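You operate a simulated robot arm through the tools that you are given. There is no shell and no other tool. Be economical: measure what you need, move in short steps, check, and stop when the job is done.

You are at the controls of a simulated robot arm. One attempt, no reset.

## Task
Load rack A's blue-band ball into the trolley's green ring.
Fine: wheel the trolley to the yellow line; braked before loading and at the end; plug toward the handle side; gate shut.

Only the result counts: the job must be done as asked and must still hold three seconds after the hand-in. Knocking over, shifting, dropping, spilling or breaking anything else fails it.

## Robot
A 7-joint arm with a two-finger parallel gripper on a trunk, on a base that drives. Base frame: it is fixed to the floor where the robot stands at the start and does not move with it; the origin is under the middle of the robot, x ahead of it, y to its left, z up. Readings come in mm, rad, newtons and seconds.
With the tool pointing down near the work surface it reaches from about 300 to 740 mm from the robot's upright axis, wherever it stands. Its first joint turns from -2.007 to 2.007 rad. Places, roughly: blue-band ball, green-band ball, orange-band ball [1000, 2500, 1000]; long lane gate [900, 2300, 1100]; rack brake lever [500, 2300, 800]; trolley [900, 200, 600]; trolley brake lever [600, 0, 600]; trolley ring [900, 0, 800]. Payload 3.91 kg.
The TCP is the grasp point between the finger pads, 30 mm short of the fingertips. In the tool frame z runs along the fingers and y along their closing line. The gripper opens to 110 mm. The fingers are 20 mm wide and 10 mm thick; the gripper's body (48 by 112 mm) begins 55 mm behind the TCP.
Orientation is told as [roll, pitch, yaw] about the base's x, y, z axes, in that order, counted from this pose: with the fingers straight down and closing along the base's y, the tool's x points along the base's -x, its y along +y and its z along -z.

## Interface
- The arm moves only by the tool drive_tool. Its arguments are lists of equal length, an entry for each row: "slide": the shift along the tool's x, y, z in mm, a list of three; "rotation": the turn, a rotation vector about the tool's x, y, z in rad, a list of three. In form: {"slide": [[dx, dy, dz], ...], "rotation": [[wx, wy, wz], ...]}. A call has 1 to 20 rows; each row shifts and turns the commanded pose from where the row before left it, along the tool's axes as they then stand. "grip" is the gripper command, from -1 (fully open) to 1 (shut), values between in proportion, set as the call begins (left out, the last holds). A row lasts 0.2 s, in which the tool goes at most 50 mm and 0.15 rad; a call with a longer step from one row to the next is refused whole, and so is a gripper value outside its range. Where a pose cannot be reached the arm comes as near as it can. A force on the tool above 70 N (or 10 N above the force at the start of the call, whichever is more), or a blocked arm, ends the call early, and 0.2 s more pass. Each finger travels about 108 mm/s and halts on what it meets, pressing with about 26 N; the grip force reading is that of the motor and also rises with nothing between the fingers. The clock runs only during rows and for 0.2 s after the last one: add rows that do not move to give the fingers time. It gives the time, the measured TCP pose, the force on the tool (base axes), the opening and the grip force at its end, in the units of the frame above (readings bear some noise), with the torque about the TCP (base axes, N m) and any sound that the robot's microphone picked up, and new pictures: "show" is both (left out), scene, wrist or none.
- Cameras (640 x 400 px; columns grow to the right, rows downward): "scene" is now at [26.5, 146.5, 1400.5]; the picture's right is [-0.06, -1.00, 0.00], its down [-0.62, 0.04, -0.78] and it looks along [0.78, -0.05, -0.62] (base axes); focal length 265 px, centre (320, 200). "wrist" rides on the gripper at [72, 17, -103] in the tool frame; the picture's right is [-0.23, 0.97, 0.00], its down [-0.76, -0.18, -0.62] and it looks along [-0.61, -0.14, 0.78] (tool axes); focal length 222 px, centre (320, 200).
- move_column(by): slides the trunk up (or, below 0, down) by that many mm; the arm and the scene camera ride with it, the base frame stays. It gives what a move gives, with no picture.
- drive_base(legs): drives the robot by 1 to 6 legs, each [ahead, turn to the left] in mm and rad, along the robot's own axes; the way and the turn of a leg run together, so that a leg with both is an arc; at most 1500 mm and 3.142 rad a leg. The arm and the cameras ride along, it lands a little off, and it stops where it bumps. It gives what a move gives, and a new picture of the scene camera.
- aim_head(pan, tilt): turns the head with the scene camera to pan (to the left, within 2.705 rad either way) and tilt (down, from -0.506 to 1.204), counted from straight ahead of the robot. It gives what a move gives, and a new picture of the scene camera.
- measure_at(camera, pixels): there is no depth. For up to 12 entries [column, row, z] of the newest picture of that camera ("zoom" is the newest enlarged one), the place [x, y] in the base frame at which the ray of that pixel passes the height z, good to about 2 mm. It takes no simulated time.
- enlarge(camera, box): a new picture of the part [left, top, right, bottom] of that camera's present view, enlarged. It takes no simulated time.
- hand_in(): hands the job in; it is judged then, once.

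Keep the steps short. Do not move on a guess: measure, check each grasp and each placing, and mend mistakes. In all there are 80 turns and 260 pictures (those below and enlarged ones count). Leave the gripper open and the arm clear of the work at the hand-in unless told otherwise, and finish with a single line.

The tools are called after "Emit:" as a command line: name --argument value ..., lists and objects as JSON in quotes. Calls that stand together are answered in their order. drive_tool: Moves the arm, as the interface text tells. Its arguments: {"type":"object","properties":{"slide":{"type":"array"},"rotation":{"type":"array"},"grip":{"type":"number"},"show":{"type":"string","enum":["both","scene","wrist","none"]}},"required":["slide","rotation"]} The other tools are called the same way: move_column (by) slides the trunk up or down; drive_base (legs) drives the base; aim_head (pan, tilt) turns the head that bears the scene camera; measure_at (camera, pixels) gives the place at which the rays of pixels pass given heights; enlarge (camera, box) takes an enlarged picture of a part of a camera's view; hand_in () hands the job in.

At the start:

```text
t: 0.0
tool_pos: [527.5, 133.3, 1198.1]
tool_rot: [0.001, 0.0, 0.001]
force: [0.5, 0.2, -0.5]
moment: [0.0, 0.0, 0.02]
finger_gap: 110.0
grip_force: 0.0
trunk travel left (down, up): [-505.0, 485.0]
robot x, y, heading: [-1.0, -1.0, -0.0]
head pan, tilt: [-0.059, 0.672]
```

scene: 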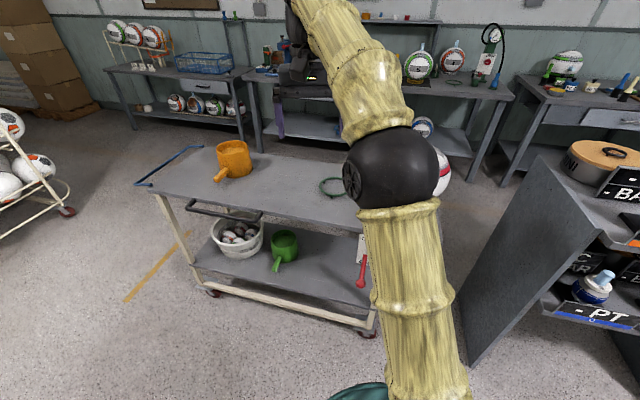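
wrist: 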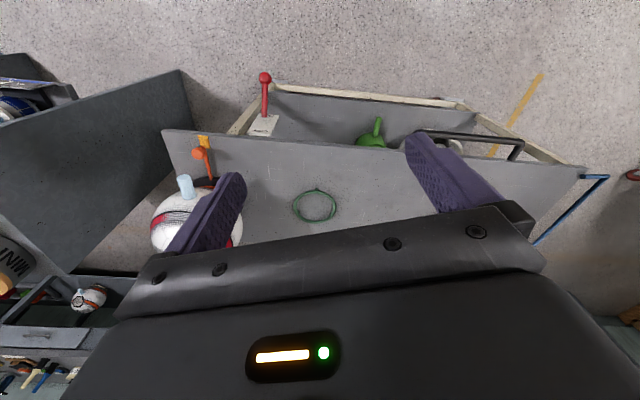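

I see the trolley ahead with its red brake lever, its green ring, and a yellow line to the left. Next I turn the head left to find rack A.

Emit:
aim_head --pan 1.2 --tilt 0.4

Emit:
aim_head --pan 0.5 --tilt 0.6

Emit:
aim_head --pan -0.7 --tilt 0.5

```text
t: 1.4
tool_pos: [527.9, 132.8, 1197.1]
tool_rot: [0.002, 0.001, 0.0]
force: [-0.2, 0.4, -0.2]
moment: [-0.01, 0.01, 0.03]
finger_gap: 109.9
grip_force: 0.0
trunk travel left (down, up): [-505.0, 485.0]
robot x, y, heading: [-2.4, -6.1, -0.004]
head pan, tilt: [1.201, 0.4]
```

scene: 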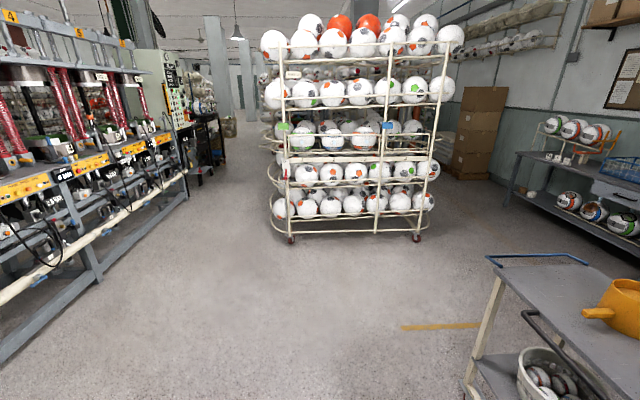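

```text
t: 2.5
tool_pos: [527.3, 134.4, 1197.9]
tool_rot: [0.0, 0.0, 0.0]
force: [0.8, -0.5, 0.1]
moment: [-0.02, 0.04, -0.01]
finger_gap: 109.9
grip_force: 0.1
trunk travel left (down, up): [-505.0, 485.0]
robot x, y, heading: [0.1, 1.2, 0.002]
head pan, tilt: [0.499, 0.6]
```

scene: 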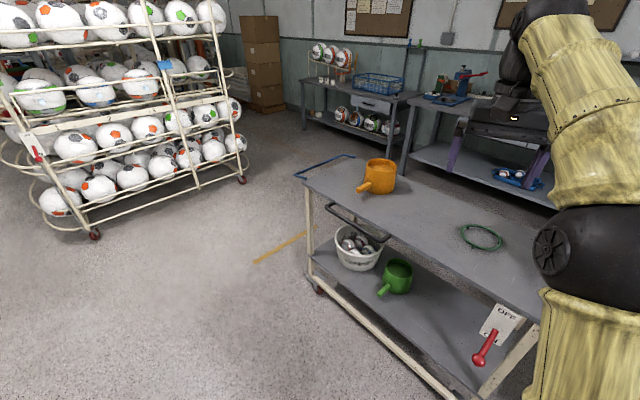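

```text
t: 3.9
tool_pos: [527.0, 134.6, 1199.0]
tool_rot: [0.001, 0.0, -0.002]
force: [0.4, 0.1, 0.0]
moment: [0.0, 0.01, 0.01]
finger_gap: 110.0
grip_force: 0.0
trunk travel left (down, up): [-505.0, 485.0]
robot x, y, heading: [-2.2, 1.1, -0.004]
head pan, tilt: [-0.7, 0.499]
```

scene: 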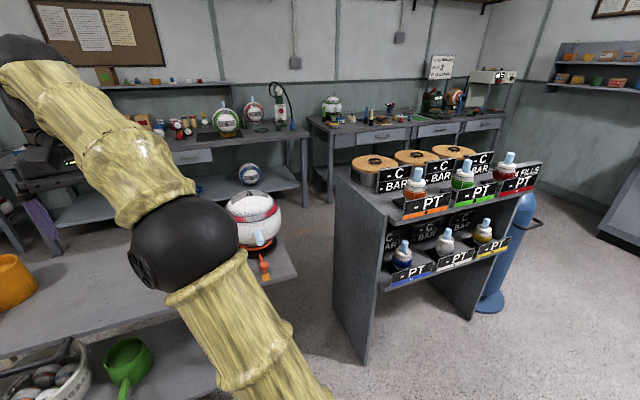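

The trolley's lever plate reads "OFF" and the rack stands at the left. I'll enlarge the rack first.

Emit:
aim_head --pan 1.15 --tilt 0.2

Emit:
enlarge --camera "scene" --box '[210, 50, 450, 200]'

Emit:
enlarge --camera "scene" --box '[210, 150, 450, 300]'

```text
t: 5.7
tool_pos: [526.9, 133.2, 1197.3]
tool_rot: [0.001, 0.001, 0.0]
force: [-0.3, 0.9, 0.4]
moment: [-0.02, 0.01, -0.01]
finger_gap: 110.0
grip_force: 0.1
trunk travel left (down, up): [-505.0, 485.0]
robot x, y, heading: [1.6, -1.6, -0.0]
head pan, tilt: [1.15, 0.201]
```

scene: 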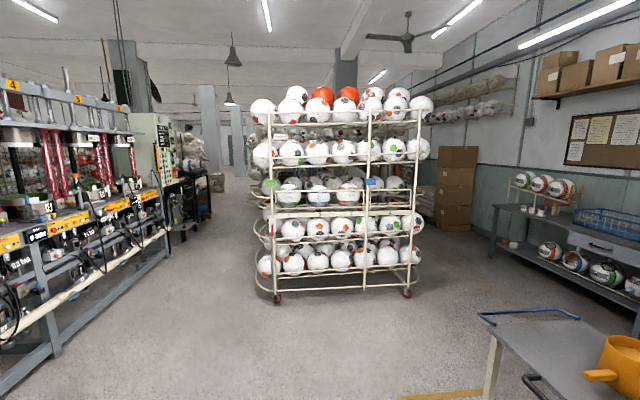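

```text
2.67 times, centred on (330, 125) of scene
```

zoom: 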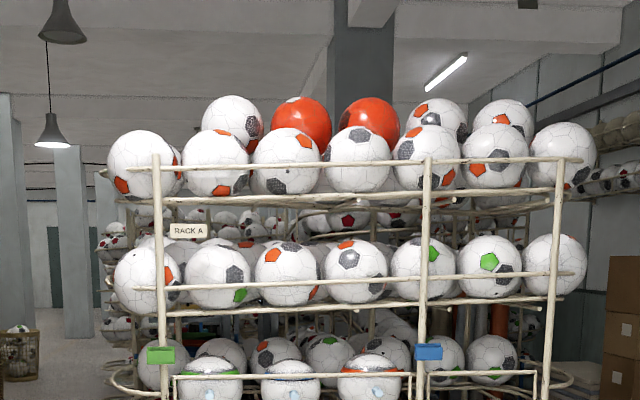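

```text
2.67 times, centred on (330, 225) of scene
```

zoom: 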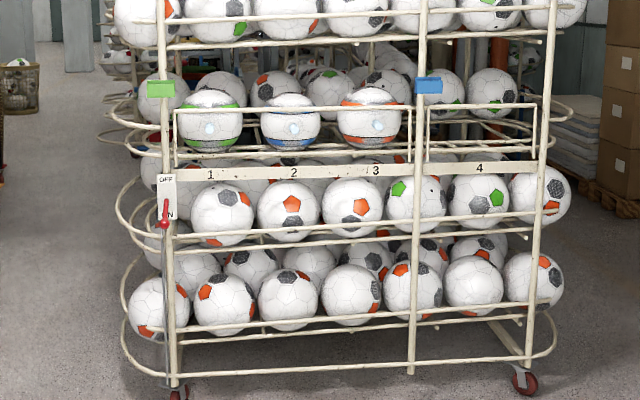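

The rack has three banded balls (green 1, blue 2, orange 3) behind a long gate, with plugs facing me. Now I look at the trolley, its lever and the yellow line.

Emit:
aim_head --pan 0.3 --tilt 0.75

Emit:
enlarge --camera "scene" --box '[340, 200, 500, 300]'

Emit:
enlarge --camera "wrist" --box '[140, 60, 400, 260]'

Emit:
enlarge --camera "wrist" --box '[380, 60, 640, 260]'

```text
t: 6.9
tool_pos: [527.0, 134.6, 1197.1]
tool_rot: [0.0, -0.001, 0.0]
force: [0.2, 1.0, 0.4]
moment: [-0.02, 0.03, -0.02]
finger_gap: 109.8
grip_force: 0.1
trunk travel left (down, up): [-505.0, 485.0]
robot x, y, heading: [0.6, -1.6, 0.006]
head pan, tilt: [0.3, 0.75]
```

scene: 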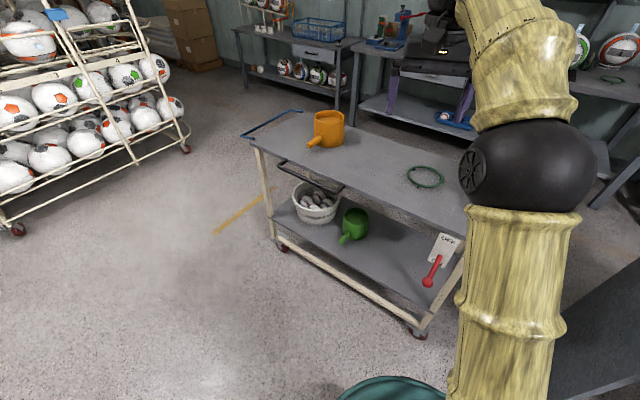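

```text
4.00 times, centred on (420, 250) of scene
```

zoom: 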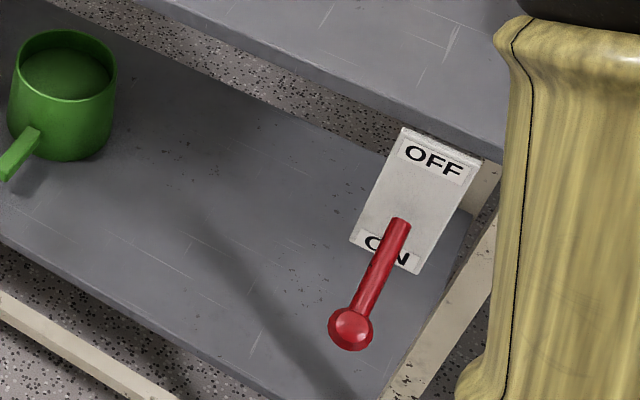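

```text
2.00 times, centred on (270, 160) of wrist
```

zoom: 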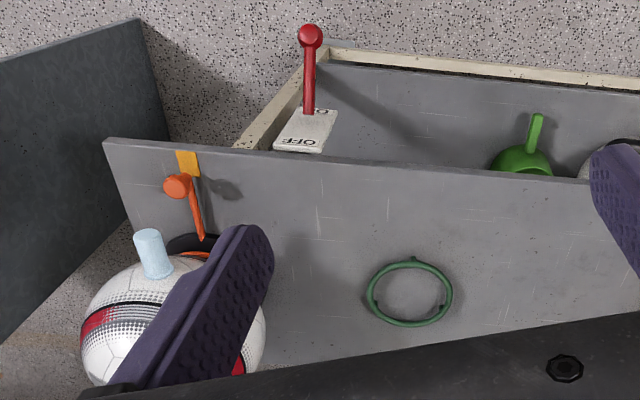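

```text
2.00 times, centred on (510, 160) of wrist
```

zoom: 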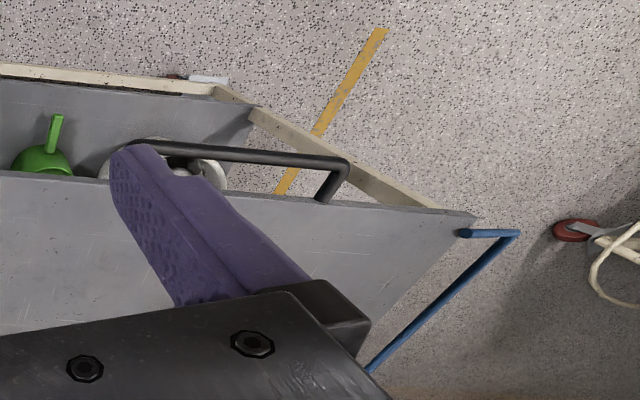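

The trolley's brake reads ON. I measure the line, the casters, the table corners, the handles and the ring.

Emit:
measure_at --camera "scene" --pixels '[[215, 232, 0], [268, 194, 0], [283, 248, 0], [418, 335, 0], [252, 147, 801], [298, 112, 801], [240, 135, 801], [424, 177, 801], [277, 160, 780], [343, 188, 780], [400, 210, 801], [428, 283, 550]]'

Emit:
measure_at --camera "wrist" --pixels '[[162, 130, 801], [585, 168, 801], [315, 205, 801], [265, 78, 600], [263, 125, 620], [540, 75, 0], [492, 155, 0], [415, 133, 801], [523, 143, 801], [608, 177, 801], [535, 243, 801], [205, 142, 801]]'

```text
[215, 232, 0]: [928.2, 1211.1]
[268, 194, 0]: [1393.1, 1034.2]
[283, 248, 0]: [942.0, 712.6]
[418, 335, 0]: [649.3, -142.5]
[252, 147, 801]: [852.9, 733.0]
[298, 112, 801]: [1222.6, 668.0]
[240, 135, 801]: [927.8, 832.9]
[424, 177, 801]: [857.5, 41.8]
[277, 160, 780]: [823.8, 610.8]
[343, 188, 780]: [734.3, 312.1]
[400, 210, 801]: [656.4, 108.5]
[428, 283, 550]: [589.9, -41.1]
```

```text
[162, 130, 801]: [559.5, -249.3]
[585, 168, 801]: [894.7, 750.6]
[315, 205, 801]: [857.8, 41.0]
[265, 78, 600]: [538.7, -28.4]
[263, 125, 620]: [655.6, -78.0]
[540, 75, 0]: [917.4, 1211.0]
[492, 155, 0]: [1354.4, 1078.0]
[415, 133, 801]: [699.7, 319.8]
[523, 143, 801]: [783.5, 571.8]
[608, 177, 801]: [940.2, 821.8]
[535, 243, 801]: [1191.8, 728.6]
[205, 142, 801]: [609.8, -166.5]
```

The line lies about 450 mm beyond the trolley's left end, along the trolley's axis. I look closer at the two handles, the ring and the ball on the right end.

Emit:
enlarge --camera "scene" --box '[210, 90, 370, 190]'

Emit:
enlarge --camera "wrist" --box '[140, 120, 270, 200]'

Emit:
enlarge --camera "wrist" --box '[280, 170, 350, 240]'

Emit:
enlarge --camera "scene" --box '[390, 140, 470, 200]'

```text
4.00 times, centred on (290, 140) of scene
```

zoom: 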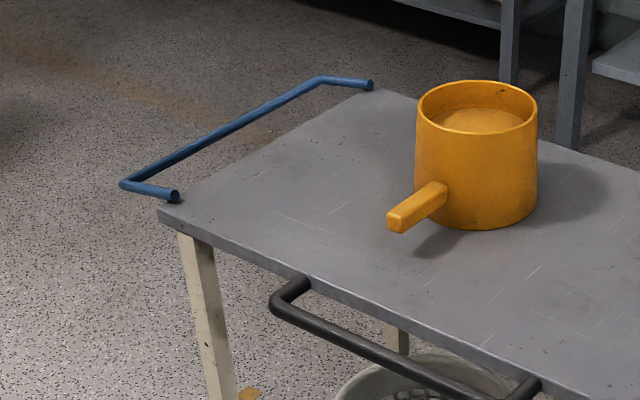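

```text
4.92 times, centred on (205, 160) of wrist
```

zoom: 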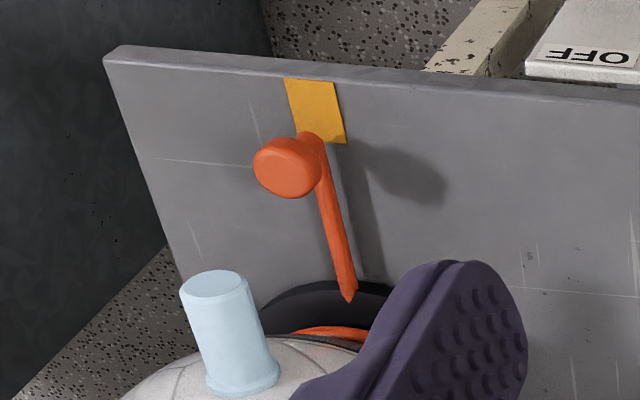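

```text
5.71 times, centred on (315, 205) of wrist
```

zoom: 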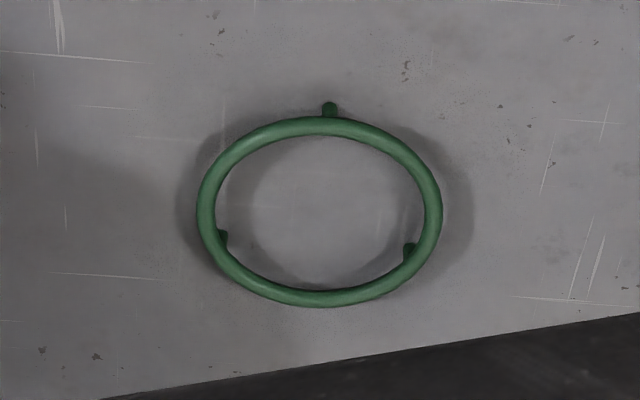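

```text
6.67 times, centred on (430, 170) of scene
```

zoom: 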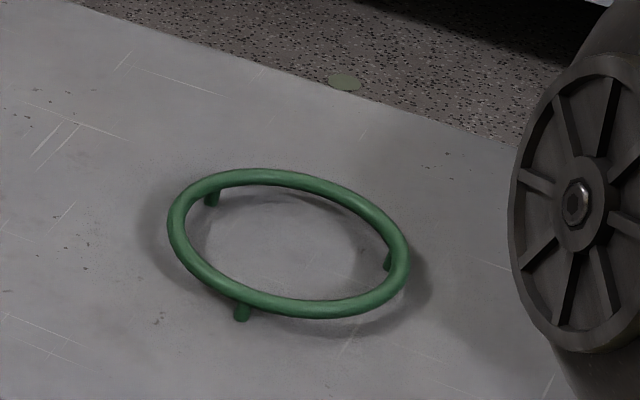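

The brake must go OFF before wheeling. I lower the tool in front of the trolley's near edge and look closely at the lever with the wrist camera.

Emit:
drive_tool --slide '[[10, -22, 35], [10, -22, 35], [10, -22, 35], [10, -22, 35], [10, -22, 35], [0, -22, 35], [0, -22, 35], [0, 0, 35]]' --rotation '[[0, 0, 0], [0, 0, 0], [0, 0, 0], [0, 0, 0], [0, 0, 0], [0, 0, 0], [0, 0, 0], [0, 0, 0]]'

Emit:
aim_head --pan 0.0 --tilt 0.9

```text
t: 8.7
tool_pos: [477.5, -20.9, 917.7]
tool_rot: [0.0, -0.001, 0.0]
force: [-0.1, -0.2, -0.2]
moment: [-0.04, 0.01, 0.03]
finger_gap: 110.3
grip_force: 0.0
trunk travel left (down, up): [-505.0, 485.0]
robot x, y, heading: [-1.5, -0.1, 0.005]
head pan, tilt: [0.3, 0.75]
```

scene: 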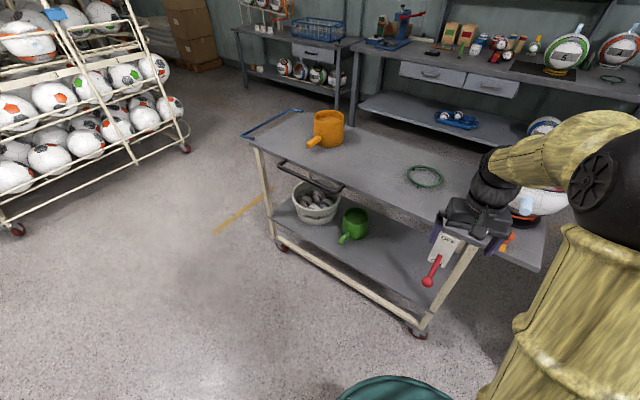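
wrist: 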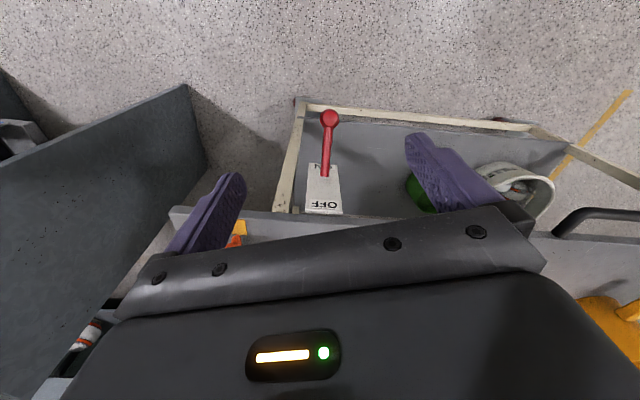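

```text
t: 9.5
tool_pos: [476.5, -20.5, 917.9]
tool_rot: [-0.001, 0.0, 0.001]
force: [0.5, -0.4, 0.5]
moment: [-0.01, 0.0, 0.01]
finger_gap: 109.9
grip_force: 0.0
trunk travel left (down, up): [-505.0, 485.0]
robot x, y, heading: [3.3, -1.6, 0.004]
head pan, tilt: [0.0, 0.901]
```

scene: 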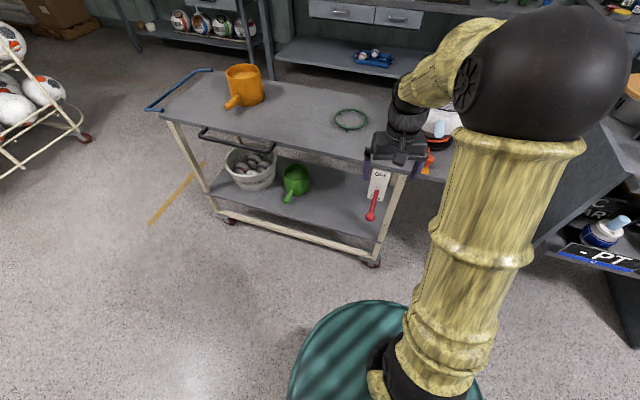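

Both cameras now see the knob: wrist (330,118), scene (370,215). I triangulate the knob, the lever's foot and the plate.

Emit:
measure_at --camera "scene" --pixels '[[370, 215, 500], [370, 215, 650], [376, 192, 600], [376, 192, 750], [379, 172, 700], [379, 172, 801]]'

Emit:
measure_at --camera "wrist" --pixels '[[330, 118, 500], [330, 118, 650], [325, 175, 600], [325, 175, 750], [325, 206, 700], [325, 206, 801]]'

Emit:
enlarge --camera "wrist" --box '[270, 90, 390, 230]'

Emit:
enlarge --camera "scene" --box '[350, 90, 480, 240]'

```text
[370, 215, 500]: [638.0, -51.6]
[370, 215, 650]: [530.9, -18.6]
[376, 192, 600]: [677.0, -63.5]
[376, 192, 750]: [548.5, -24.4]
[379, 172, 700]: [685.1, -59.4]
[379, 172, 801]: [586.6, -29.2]
```

```text
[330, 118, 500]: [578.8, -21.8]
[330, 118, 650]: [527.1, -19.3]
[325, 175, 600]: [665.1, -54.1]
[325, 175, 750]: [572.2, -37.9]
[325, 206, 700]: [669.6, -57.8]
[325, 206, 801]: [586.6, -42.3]
```

```text
2.86 times, centred on (330, 160) of wrist
```

zoom: 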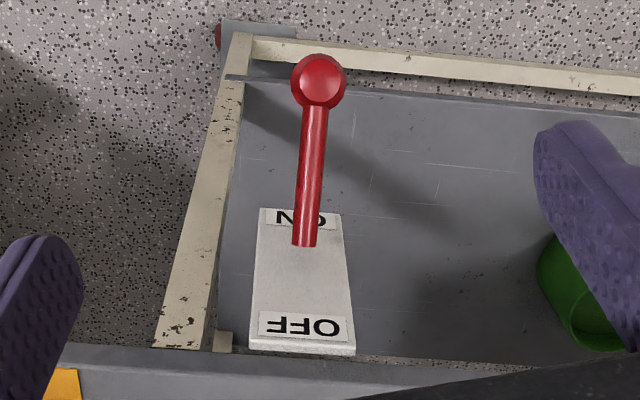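

```text
2.67 times, centred on (415, 165) of scene
```

zoom: 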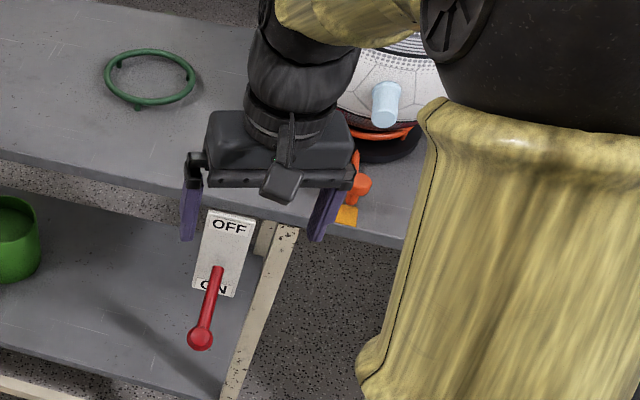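

Knob is at about (524,-18,658), with its lever pointing out along the trolley's normal. I turn the tool to match, go above the knob and descend around it with open fingers.

Emit:
drive_tool --slide '[[-46, 2, 0], [0, 0, 20], [0, 0, 20], [0, 0, 20], [0, 0, 40], [0, 0, 40], [0, 0, 40], [0, 0, 40], [0, 0, 39]]' --rotation '[[0, 0, 0], [0, 0, 0.108], [0, 0, 0.108], [0, 0, 0.107], [0, 0, 0], [0, 0, 0], [0, 0, 0], [0, 0, 0], [0, 0, 0]]'

Emit:
enlarge --camera "scene" --box '[330, 130, 450, 250]'

```text
t: 11.5
tool_pos: [520.5, -20.5, 652.8]
tool_rot: [-0.002, 0.0, -0.324]
force: [-0.3, -0.4, 0.3]
moment: [0.02, 0.01, -0.02]
finger_gap: 109.8
grip_force: 0.1
trunk travel left (down, up): [-505.0, 485.0]
robot x, y, heading: [-3.5, 2.0, 0.002]
head pan, tilt: [0.0, 0.901]
```

scene: 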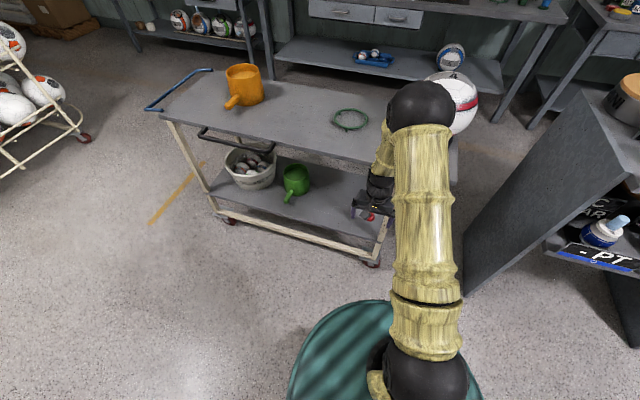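
wrist: 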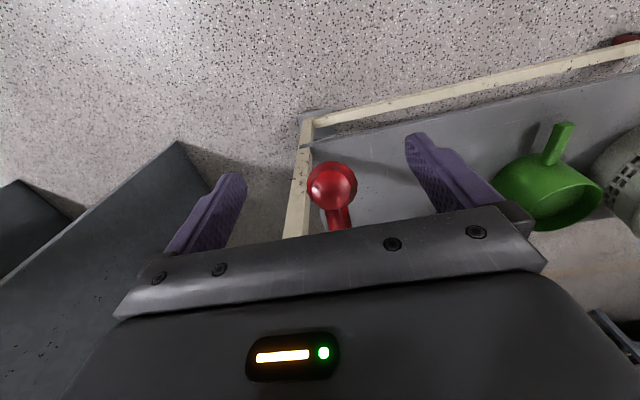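

```text
3.33 times, centred on (390, 190) of scene
```

zoom: 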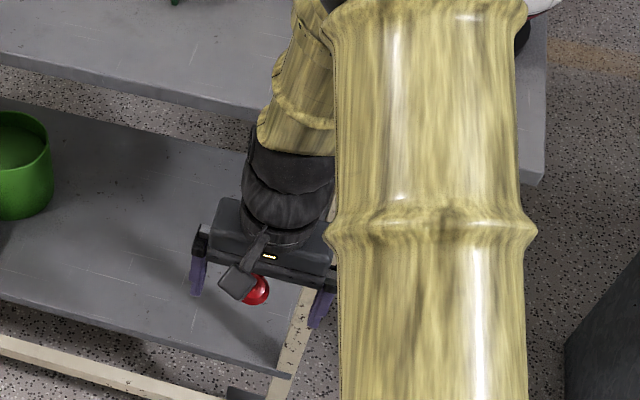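

TCP projects to wrist (320,189) and the knob sits at (332,186), so it lies between the fingers. Close the gripper.

Emit:
drive_tool --slide '[[0, 0, 0], [0, 0, 0], [0, 0, 0], [0, 0, 0]]' --rotation '[[0, 0, 0], [0, 0, 0], [0, 0, 0], [0, 0, 0]]' --grip 1 --show "wrist"

```text
t: 12.5
tool_pos: [523.0, -14.1, 654.0]
tool_rot: [0.002, -0.002, -0.318]
force: [12.5, 33.3, -1.2]
moment: [0.37, -0.02, 0.47]
finger_gap: 32.7
grip_force: 45.0
trunk travel left (down, up): [-505.0, 485.0]
robot x, y, heading: [-1.8, 0.1, 0.002]
head pan, tilt: [0.0, 0.901]
```

wrist: 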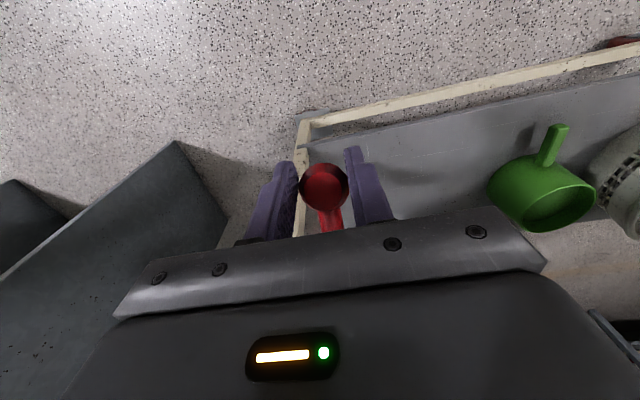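

Knob gripped (32.7 mm) with a 35 N side load. I relieve it by shifting 7 mm along tool y, then lift gently.

Emit:
drive_tool --slide '[[0, 6, 0], [2, 0, -8], [1, 0, -8], [1, 0, -8], [0, 0, -8]]' --rotation '[[0, 0, 0], [0, 0, 0], [0, 0, 0], [0, 0, 0], [0, 0, 0]]' --show "wrist"

```text
t: 13.7
tool_pos: [516.0, -12.0, 690.2]
tool_rot: [-0.004, 0.008, -0.324]
force: [-29.2, 10.6, -11.3]
moment: [0.51, 1.21, 0.04]
finger_gap: 33.0
grip_force: 44.8
trunk travel left (down, up): [-505.0, 485.0]
robot x, y, heading: [2.5, 3.4, -0.005]
head pan, tilt: [0.0, 0.901]
```

wrist: 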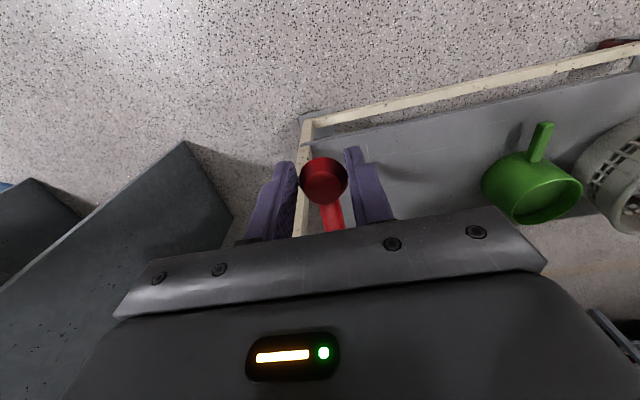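

The lever moves up freely and pushes outward about 29 N. I yield outward a little and keep lifting.

Emit:
drive_tool --slide '[[3, 0, -8], [1, 0, -8], [0, 0, -8], [-1, 0, -8], [-2, 0, -8], [-2, 0, -8]]' --rotation '[[0, 0, 0], [0, 0, 0], [0, 0, 0], [0, 0, 0], [0, 0, 0], [0, 0, 0]]' --show "wrist"

```text
t: 15.1
tool_pos: [523.3, -12.1, 738.7]
tool_rot: [0.0, 0.001, -0.323]
force: [-5.3, -4.7, -8.5]
moment: [0.27, 1.3, -0.03]
finger_gap: 33.2
grip_force: 45.0
trunk travel left (down, up): [-505.0, 485.0]
robot x, y, heading: [-0.3, -0.0, 0.001]
head pan, tilt: [0.0, 0.901]
```

wrist: 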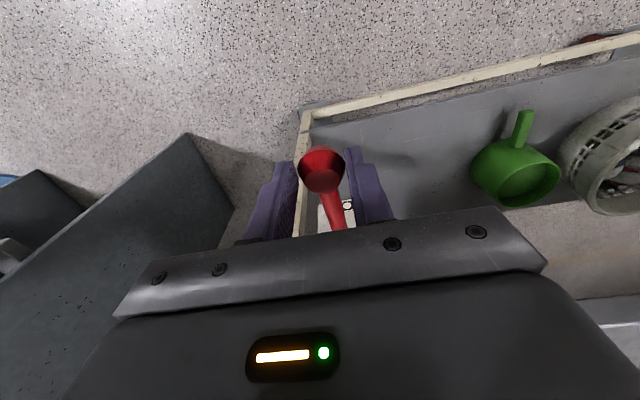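

Past horizontal, pivot at z≈696 and radius ≈115. I continue along the arc.

Emit:
drive_tool --slide '[[-3, 0, -7], [-4, 0, -7], [-4, 0, -7], [-5, 0, -7], [-5, 0, -6]]' --rotation '[[0, 0, 0], [0, 0, 0], [0, 0, 0], [0, 0, 0], [0, 0, 0]]' --show "both"

```text
t: 16.3
tool_pos: [544.9, -18.5, 772.9]
tool_rot: [0.001, -0.004, -0.324]
force: [0.7, -0.5, 1.8]
moment: [0.0, -0.08, 0.0]
finger_gap: 0.1
grip_force: 37.7
trunk travel left (down, up): [-505.0, 485.0]
robot x, y, heading: [-1.4, -5.0, 0.001]
head pan, tilt: [0.0, 0.901]
```

scene: 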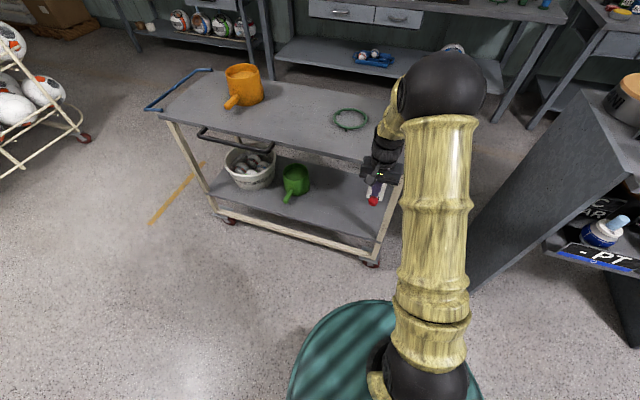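
wrist: 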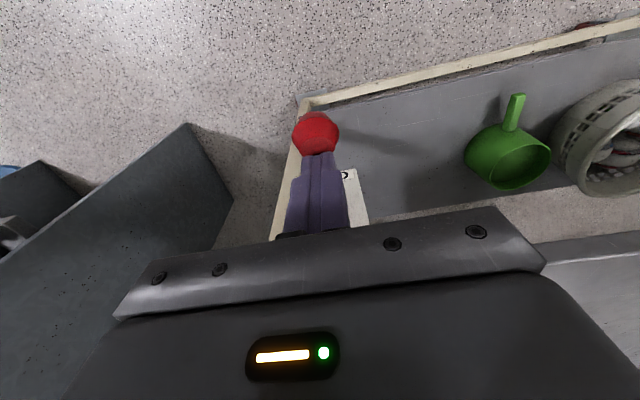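

The knob slipped out and the fingers shut above the lever. I back off and up, open, and look at the lever's state.

Emit:
drive_tool --slide '[[20, 0, -20], [20, 0, -40], [20, 0, -40], [0, 0, -40]]' --rotation '[[0, 0, 0], [0, 0, 0], [0, 0, 0], [0, 0, 0]]' --show "wrist"

Emit:
enlarge --camera "wrist" --box '[270, 90, 390, 230]'

Emit:
enlarge --camera "scene" --box '[340, 130, 460, 230]'

```text
t: 17.3
tool_pos: [485.5, -0.0, 912.4]
tool_rot: [0.0, 0.001, -0.324]
force: [0.0, -0.2, -0.2]
moment: [0.0, 0.01, 0.01]
finger_gap: 0.1
grip_force: 37.8
trunk travel left (down, up): [-505.0, 485.0]
robot x, y, heading: [-0.0, -2.4, -0.001]
head pan, tilt: [0.0, 0.901]
```

wrist: 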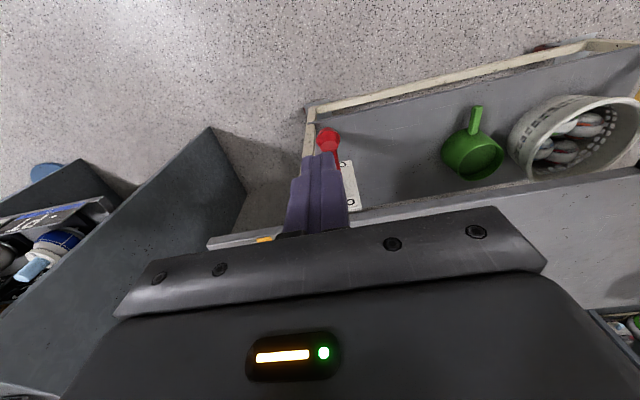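

```text
2.86 times, centred on (330, 160) of wrist
```

zoom: 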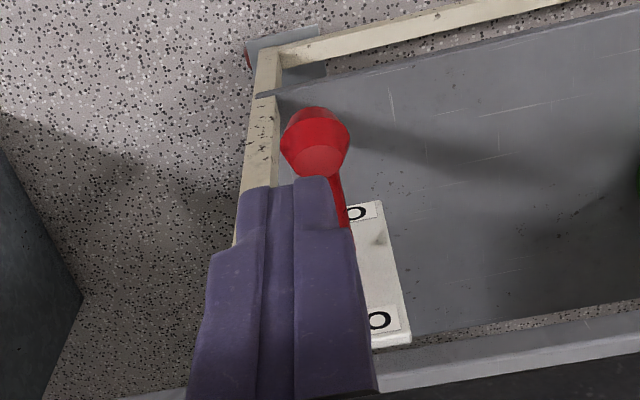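

```text
4.00 times, centred on (400, 180) of scene
```

zoom: 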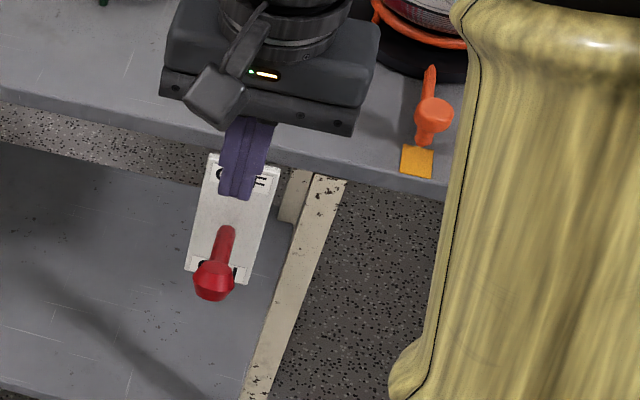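

The lever is part-way. Triangulate the knob again.

Emit:
measure_at --camera "wrist" --pixels '[[328, 139, 680], [328, 139, 720], [328, 139, 760]]'

Emit:
measure_at --camera "scene" --pixels '[[374, 200, 680], [374, 200, 720], [374, 200, 760]]'

```text
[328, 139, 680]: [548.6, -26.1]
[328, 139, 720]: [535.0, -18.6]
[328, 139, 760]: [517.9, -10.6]
```

```text
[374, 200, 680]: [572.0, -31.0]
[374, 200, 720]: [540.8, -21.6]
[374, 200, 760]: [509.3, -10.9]
```

Knob is now at (528,-16,736), the mirror of its ON place about the pivot (z≈696), so the lever stands at OFF. I raise the tool and drive alongside the rail: to about (337,819), facing the trolley square (heading -0.32).

Emit:
drive_tool --slide '[[0, 0, -45], [0, 0, -45]]' --rotation '[[0, 0, 0], [0, 0, 0]]' --grip -1 --show "none"

Emit:
enlarge --camera "scene" --box '[330, 120, 450, 220]'

Emit:
drive_base --legs '[[0, 1.18], [886, 0], [0, -1.5]]'

```text
t: 17.9
tool_pos: [485.1, 0.8, 1003.8]
tool_rot: [0.0, 0.0, -0.323]
force: [0.1, -0.9, 0.6]
moment: [0.0, 0.0, 0.0]
finger_gap: 110.1
grip_force: 0.1
trunk travel left (down, up): [-505.0, 485.0]
robot x, y, heading: [1.4, -1.4, 0.001]
head pan, tilt: [0.0, 0.901]
```

```text
4.00 times, centred on (390, 170) of scene
```

zoom: 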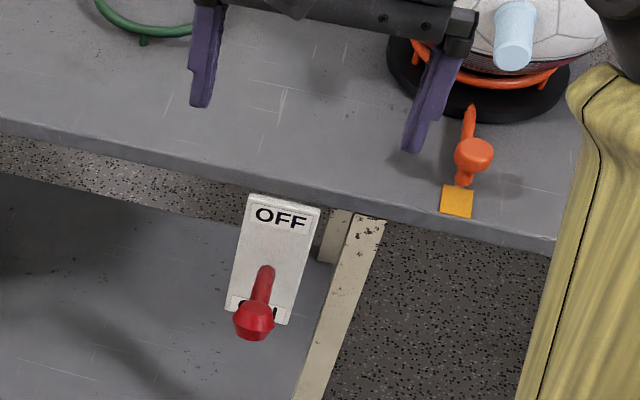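

```text
t: 29.1
tool_pos: [796.6, 637.5, 1003.6]
tool_rot: [0.0, 0.0, -0.67]
force: [-0.1, -0.3, -0.5]
moment: [-0.02, 0.0, -0.03]
finger_gap: 109.8
grip_force: 0.0
trunk travel left (down, up): [-505.0, 485.0]
robot x, y, heading: [337.0, 800.0, -0.349]
head pan, tilt: [0.0, 0.901]
```

scene: 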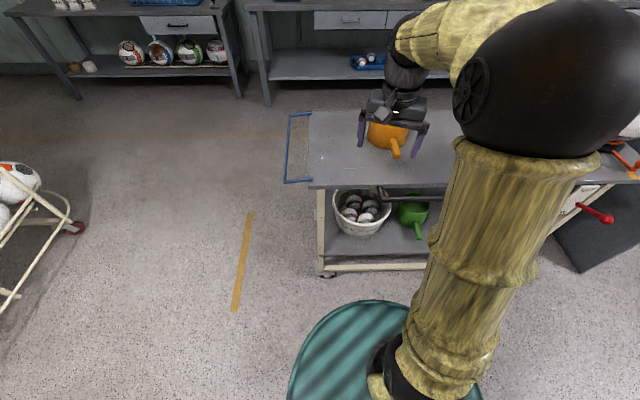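

I re-measure the line, the trolley's end, the blue bar, the lower frame and the black rail from here.

Emit:
measure_at --camera "scene" --pixels '[[250, 212, 0], [235, 310, 0], [327, 275, 0], [310, 112, 801], [308, 187, 801], [290, 115, 801], [285, 182, 801], [317, 272, 120], [380, 195, 780], [607, 217, 736], [640, 182, 801], [600, 185, 801]]'

Emit:
enlarge --camera "scene" --box '[270, 90, 450, 290]'

Emit:
drive_tool --slide '[[0, 0, 0]]' --rotation '[[0, 0, 0]]' --show "wrist"

```text
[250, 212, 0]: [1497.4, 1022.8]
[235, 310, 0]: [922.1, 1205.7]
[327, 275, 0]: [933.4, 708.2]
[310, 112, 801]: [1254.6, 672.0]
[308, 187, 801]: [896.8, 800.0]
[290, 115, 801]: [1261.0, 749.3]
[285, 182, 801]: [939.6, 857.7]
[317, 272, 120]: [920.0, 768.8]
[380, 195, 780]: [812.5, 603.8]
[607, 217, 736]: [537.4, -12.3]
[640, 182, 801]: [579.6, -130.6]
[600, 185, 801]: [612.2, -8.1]
```

```text
2.00 times, centred on (360, 190) of scene
```

zoom: 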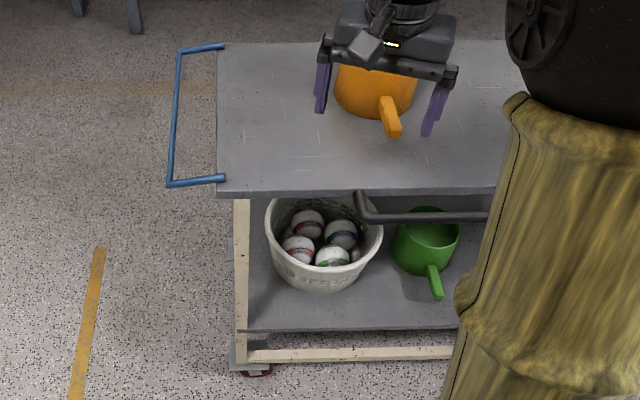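

```text
t: 29.5
tool_pos: [795.4, 637.9, 1004.1]
tool_rot: [-0.001, -0.001, -0.667]
force: [0.1, -0.3, 0.1]
moment: [-0.02, -0.01, 0.0]
finger_gap: 110.0
grip_force: 0.0
trunk travel left (down, up): [-505.0, 485.0]
robot x, y, heading: [342.4, 804.1, -0.347]
head pan, tilt: [0.0, 0.901]
```

wrist: 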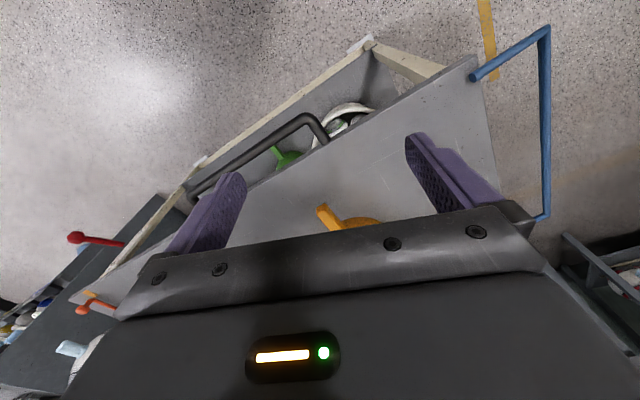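

Trolley's end is ~400–440 mm from the line along its axis. Now I triangulate the black rail to grip it: outer corner in scene (382,197), in wrist (308,117).

Emit:
measure_at --camera "scene" --pixels '[[382, 197, 700], [382, 197, 760], [382, 197, 801], [420, 196, 760]]'

Emit:
measure_at --camera "wrist" --pixels '[[308, 117, 700], [308, 117, 760], [308, 117, 801], [190, 190, 760], [248, 154, 760], [476, 60, 801], [465, 63, 801], [491, 78, 0], [483, 5, 0], [368, 47, 120]]'

Emit:
enlarge --camera "wrist" --box '[160, 20, 380, 220]'

```text
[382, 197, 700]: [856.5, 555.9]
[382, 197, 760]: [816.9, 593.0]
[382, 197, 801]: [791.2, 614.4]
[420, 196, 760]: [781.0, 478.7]
```

```text
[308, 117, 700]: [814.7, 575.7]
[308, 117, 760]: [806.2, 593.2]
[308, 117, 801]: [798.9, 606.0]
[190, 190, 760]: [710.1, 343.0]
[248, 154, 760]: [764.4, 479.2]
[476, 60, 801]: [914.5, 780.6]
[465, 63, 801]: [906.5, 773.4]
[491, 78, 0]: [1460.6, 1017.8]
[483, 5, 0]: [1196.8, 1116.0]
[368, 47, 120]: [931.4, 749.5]
```

```text
2.00 times, centred on (270, 120) of wrist
```

zoom: 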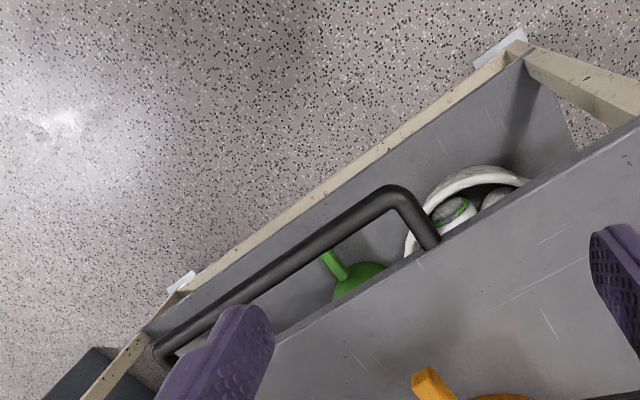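

Rail sits at z≈780, from about (705,349) to (803,602), ~38 mm off the table edge. I bring the tool over its middle (755,475) high up and turn it so the fingers close across the rail.

Emit:
drive_tool --slide '[[-17, -38, 0], [-17, -38, 0], [-17, -38, 0], [-17, -39, 0], [0, 0, 0], [0, 0, 0], [0, 0, 0], [0, 0, 0], [0, 0, 0], [0, 0, 0], [0, 0, 0], [0, 0, 0], [0, 0, 0]]' --rotation '[[0, 0, 0], [0, 0, 0], [0, 0, 0], [0, 0, 0], [0, 0, 0.137], [0, 0, 0.137], [0, 0, 0.137], [0, 0, 0.137], [0, 0, 0.137], [0, 0, 0.137], [0, 0, 0.137], [0, 0, 0.137], [0, 0, 0.137]]' --grip -0.35

```text
t: 32.3
tool_pos: [755.0, 475.9, 1004.0]
tool_rot: [0.0, 0.0, -1.905]
force: [-0.4, 0.3, -0.8]
moment: [0.02, 0.01, 0.0]
finger_gap: 74.1
grip_force: 0.1
trunk travel left (down, up): [-505.0, 485.0]
robot x, y, heading: [341.6, 799.2, -0.348]
head pan, tilt: [0.0, 0.901]
```

scene: 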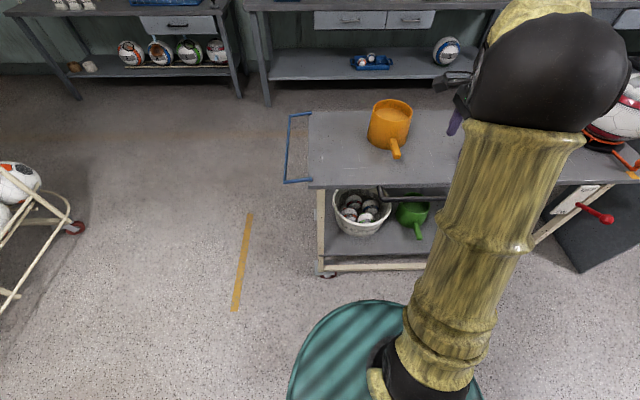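
wrist: 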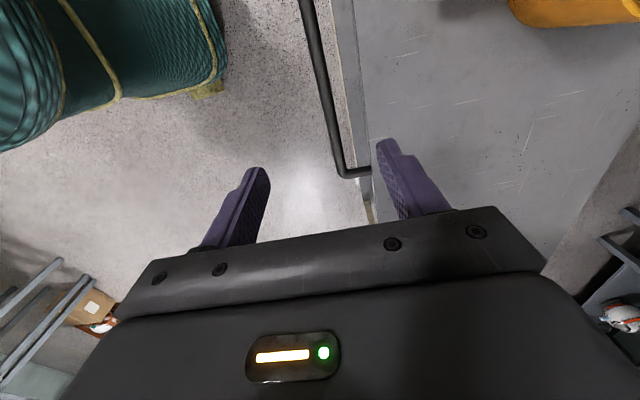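

I measure the rail's line and the table edge at this finer view.

Emit:
measure_at --camera "wrist" --pixels '[[341, 174, 780], [322, 92, 780], [306, 18, 780], [371, 140, 801], [343, 20, 801], [360, 93, 801], [332, 20, 780]]'

Emit:
enlarge --camera "wrist" --box '[280, 0, 420, 220]'

```text
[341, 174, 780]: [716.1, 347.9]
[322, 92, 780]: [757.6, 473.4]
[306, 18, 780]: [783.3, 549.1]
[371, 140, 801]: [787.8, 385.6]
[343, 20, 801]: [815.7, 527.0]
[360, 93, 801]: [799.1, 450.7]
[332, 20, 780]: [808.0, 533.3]
```

```text
1.82 times, centred on (350, 110) of wrist
```

zoom: 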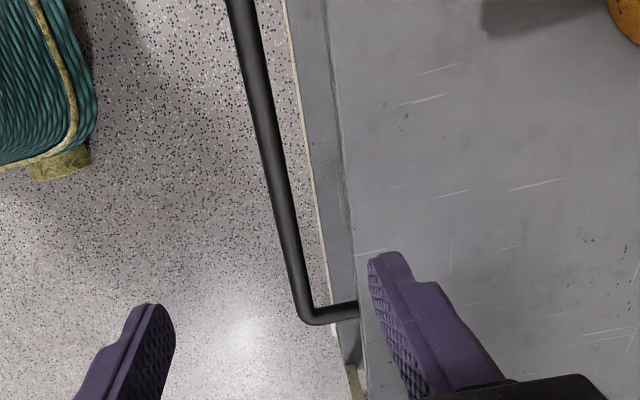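

Rail lies at 568.3 across the axis; the tool is 3.5 mm short of it. I correct, narrow the opening to 44 mm and descend to z≈785.

Emit:
drive_tool --slide '[[0, 3.5, 20], [0, 0, 40], [0, 0, 40], [0, 0, 40], [0, 0, 40]]' --rotation '[[0, 0, -0.012], [0, 0, 0], [0, 0, 0], [0, 0, 0], [0, 0, 0]]' --grip 0.2 --show "wrist"

```text
t: 33.5
tool_pos: [757.8, 473.5, 823.3]
tool_rot: [0.0, 0.0, -1.89]
force: [0.9, 1.0, 0.5]
moment: [0.0, -0.02, 0.01]
finger_gap: 44.4
grip_force: 0.1
trunk travel left (down, up): [-505.0, 485.0]
robot x, y, heading: [337.9, 800.9, -0.348]
head pan, tilt: [0.0, 0.901]
```

wrist: 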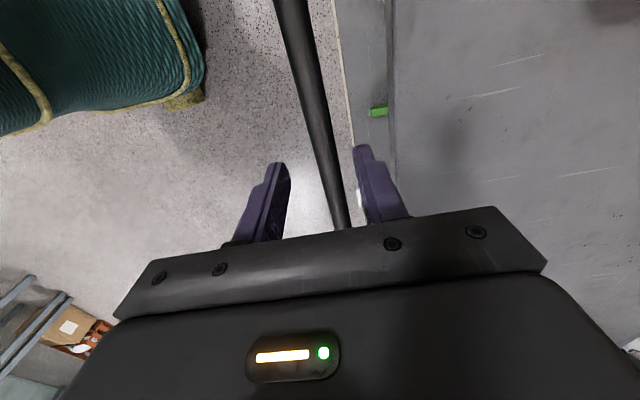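

The fingers straddle the rail and the right finger clears the table edge. Down the last 40 mm, then close.

Emit:
drive_tool --slide '[[0, 0, 20], [0, 0, 19]]' --rotation '[[0, 0, 0], [0, 0, 0]]' --show "none"

Emit:
drive_tool --slide '[[0, 0, 0], [0, 0, 0], [0, 0, 0]]' --rotation '[[0, 0, 0], [0, 0, 0], [0, 0, 0]]' --grip 1 --show "both"

```text
t: 34.1
tool_pos: [759.2, 474.4, 781.3]
tool_rot: [0.0, 0.001, -1.889]
force: [0.4, -0.4, -0.5]
moment: [0.02, 0.01, 0.02]
finger_gap: 44.0
grip_force: 0.0
trunk travel left (down, up): [-505.0, 485.0]
robot x, y, heading: [338.1, 800.9, -0.349]
head pan, tilt: [0.0, 0.901]
```

```text
t: 34.9
tool_pos: [761.4, 473.0, 783.1]
tool_rot: [0.004, -0.002, -1.89]
force: [22.1, -7.8, 2.7]
moment: [-0.15, -0.5, -0.31]
finger_gap: 17.9
grip_force: 45.0
trunk travel left (down, up): [-505.0, 485.0]
robot x, y, heading: [338.6, 799.4, -0.346]
head pan, tilt: [0.0, 0.901]
```

scene: 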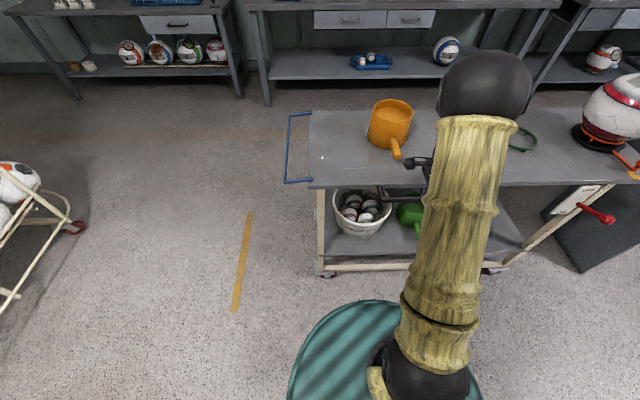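
wrist: 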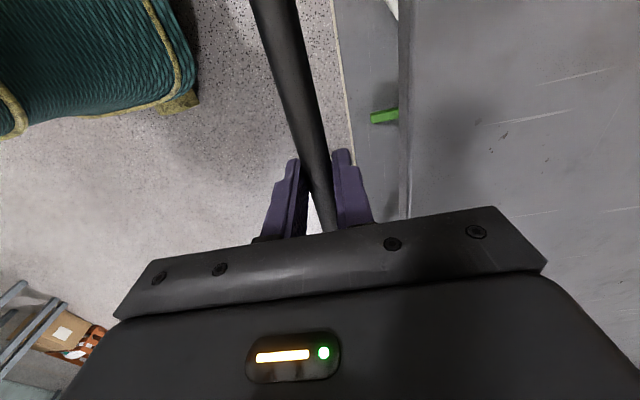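

Rail held (17.9 mm). Tool +x runs along the trolley's axis toward the line. I relieve the side load and pull gently, 5 × 8 mm, as a test.

Emit:
drive_tool --slide '[[0, 2, 0], [5, 0, 0], [8, 0, 0], [10, 0, 0], [10, 0, 0]]' --rotation '[[0, 0, 0], [0, 0, 0], [0, 0, 0], [0, 0, 0], [0, 0, 0]]' --show "scene"

```text
t: 36.1
tool_pos: [771.4, 504.2, 781.2]
tool_rot: [-0.002, 0.0, -1.889]
force: [16.6, -7.0, -7.9]
moment: [-1.35, 0.16, -0.39]
finger_gap: 17.5
grip_force: 45.0
trunk travel left (down, up): [-505.0, 485.0]
robot x, y, heading: [339.4, 805.4, -0.346]
head pan, tilt: [0.0, 0.901]
```

scene: 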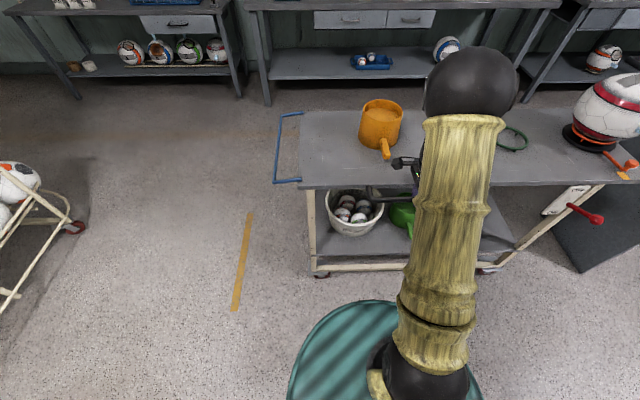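

The trolley rolls. I continue at a gentle pace.

Emit:
drive_tool --slide '[[5, 1, 0], [9, 0, 0], [12, 0, 0], [13, 0, 0], [13, 0, 0], [13, 0, 0], [13, 0, 0], [13, 0, 0], [13, 0, 0], [13, 0, 0], [12, 0, 0], [9, 0, 0], [5, 0, 0]]' --rotation '[[0, 0, 0], [0, 0, 0], [0, 0, 0], [0, 0, 0], [0, 0, 0], [0, 0, 0], [0, 0, 0], [0, 0, 0], [0, 0, 0], [0, 0, 0], [0, 0, 0], [0, 0, 0], [0, 0, 0]]' --show "scene"

```text
t: 38.9
tool_pos: [817.0, 640.8, 782.3]
tool_rot: [-0.001, 0.0, -1.889]
force: [11.1, -8.2, -4.1]
moment: [-0.78, 0.12, -0.32]
finger_gap: 17.7
grip_force: 45.0
trunk travel left (down, up): [-505.0, 485.0]
robot x, y, heading: [341.4, 799.8, -0.347]
head pan, tilt: [0.0, 0.901]
```

scene: 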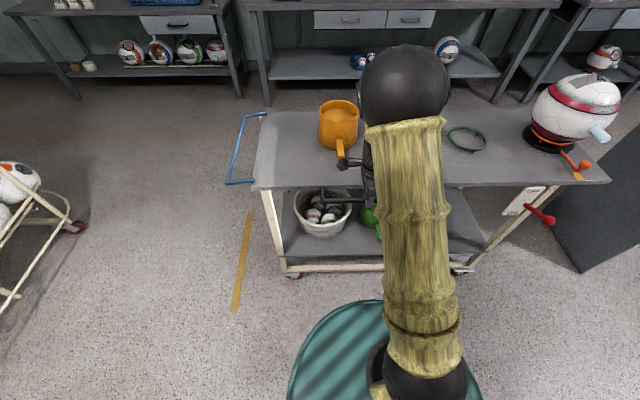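

About 177 mm done. I go on 150 mm.

Emit:
drive_tool --slide '[[5, 0, 0], [9, 0, 0], [12, 0, 0], [13, 0, 0], [13, 0, 0], [13, 0, 0], [13, 0, 0], [13, 0, 0], [13, 0, 0], [13, 0, 0], [12, 0, 0], [12, 0, 0], [9, 0, 0]]' --rotation '[[0, 0, 0], [0, 0, 0], [0, 0, 0], [0, 0, 0], [0, 0, 0], [0, 0, 0], [0, 0, 0], [0, 0, 0], [0, 0, 0], [0, 0, 0], [0, 0, 0], [0, 0, 0], [0, 0, 0]]' --show "scene"

Emit:
enlarge --camera "scene" --box '[160, 90, 320, 310]'

```text
t: 41.7
tool_pos: [866.0, 783.6, 783.6]
tool_rot: [-0.003, 0.0, -1.888]
force: [16.4, -5.5, -11.2]
moment: [-1.14, 0.1, -0.52]
finger_gap: 17.9
grip_force: 45.3
trunk travel left (down, up): [-505.0, 485.0]
robot x, y, heading: [338.6, 805.0, -0.347]
head pan, tilt: [0.0, 0.901]
```

scene: 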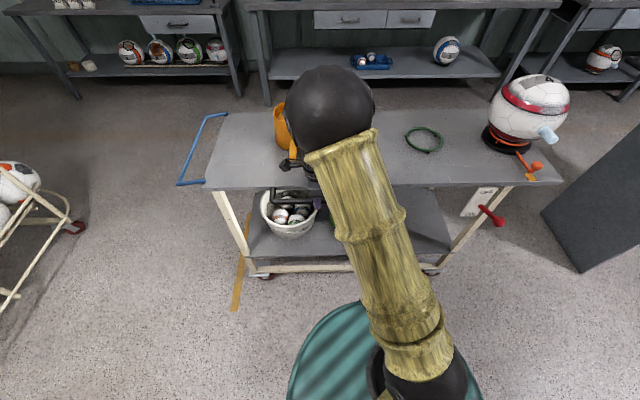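

```text
1.82 times, centred on (240, 200) of scene
```

zoom: 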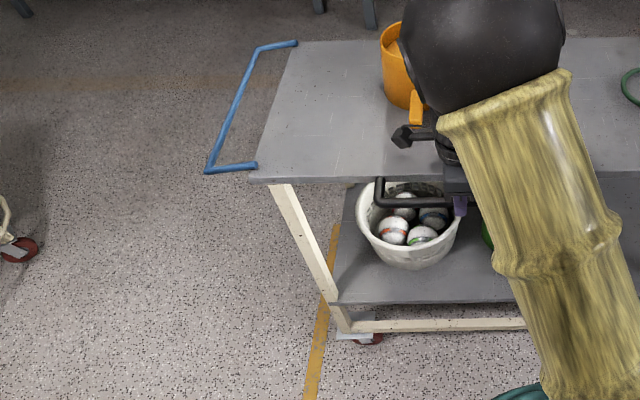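

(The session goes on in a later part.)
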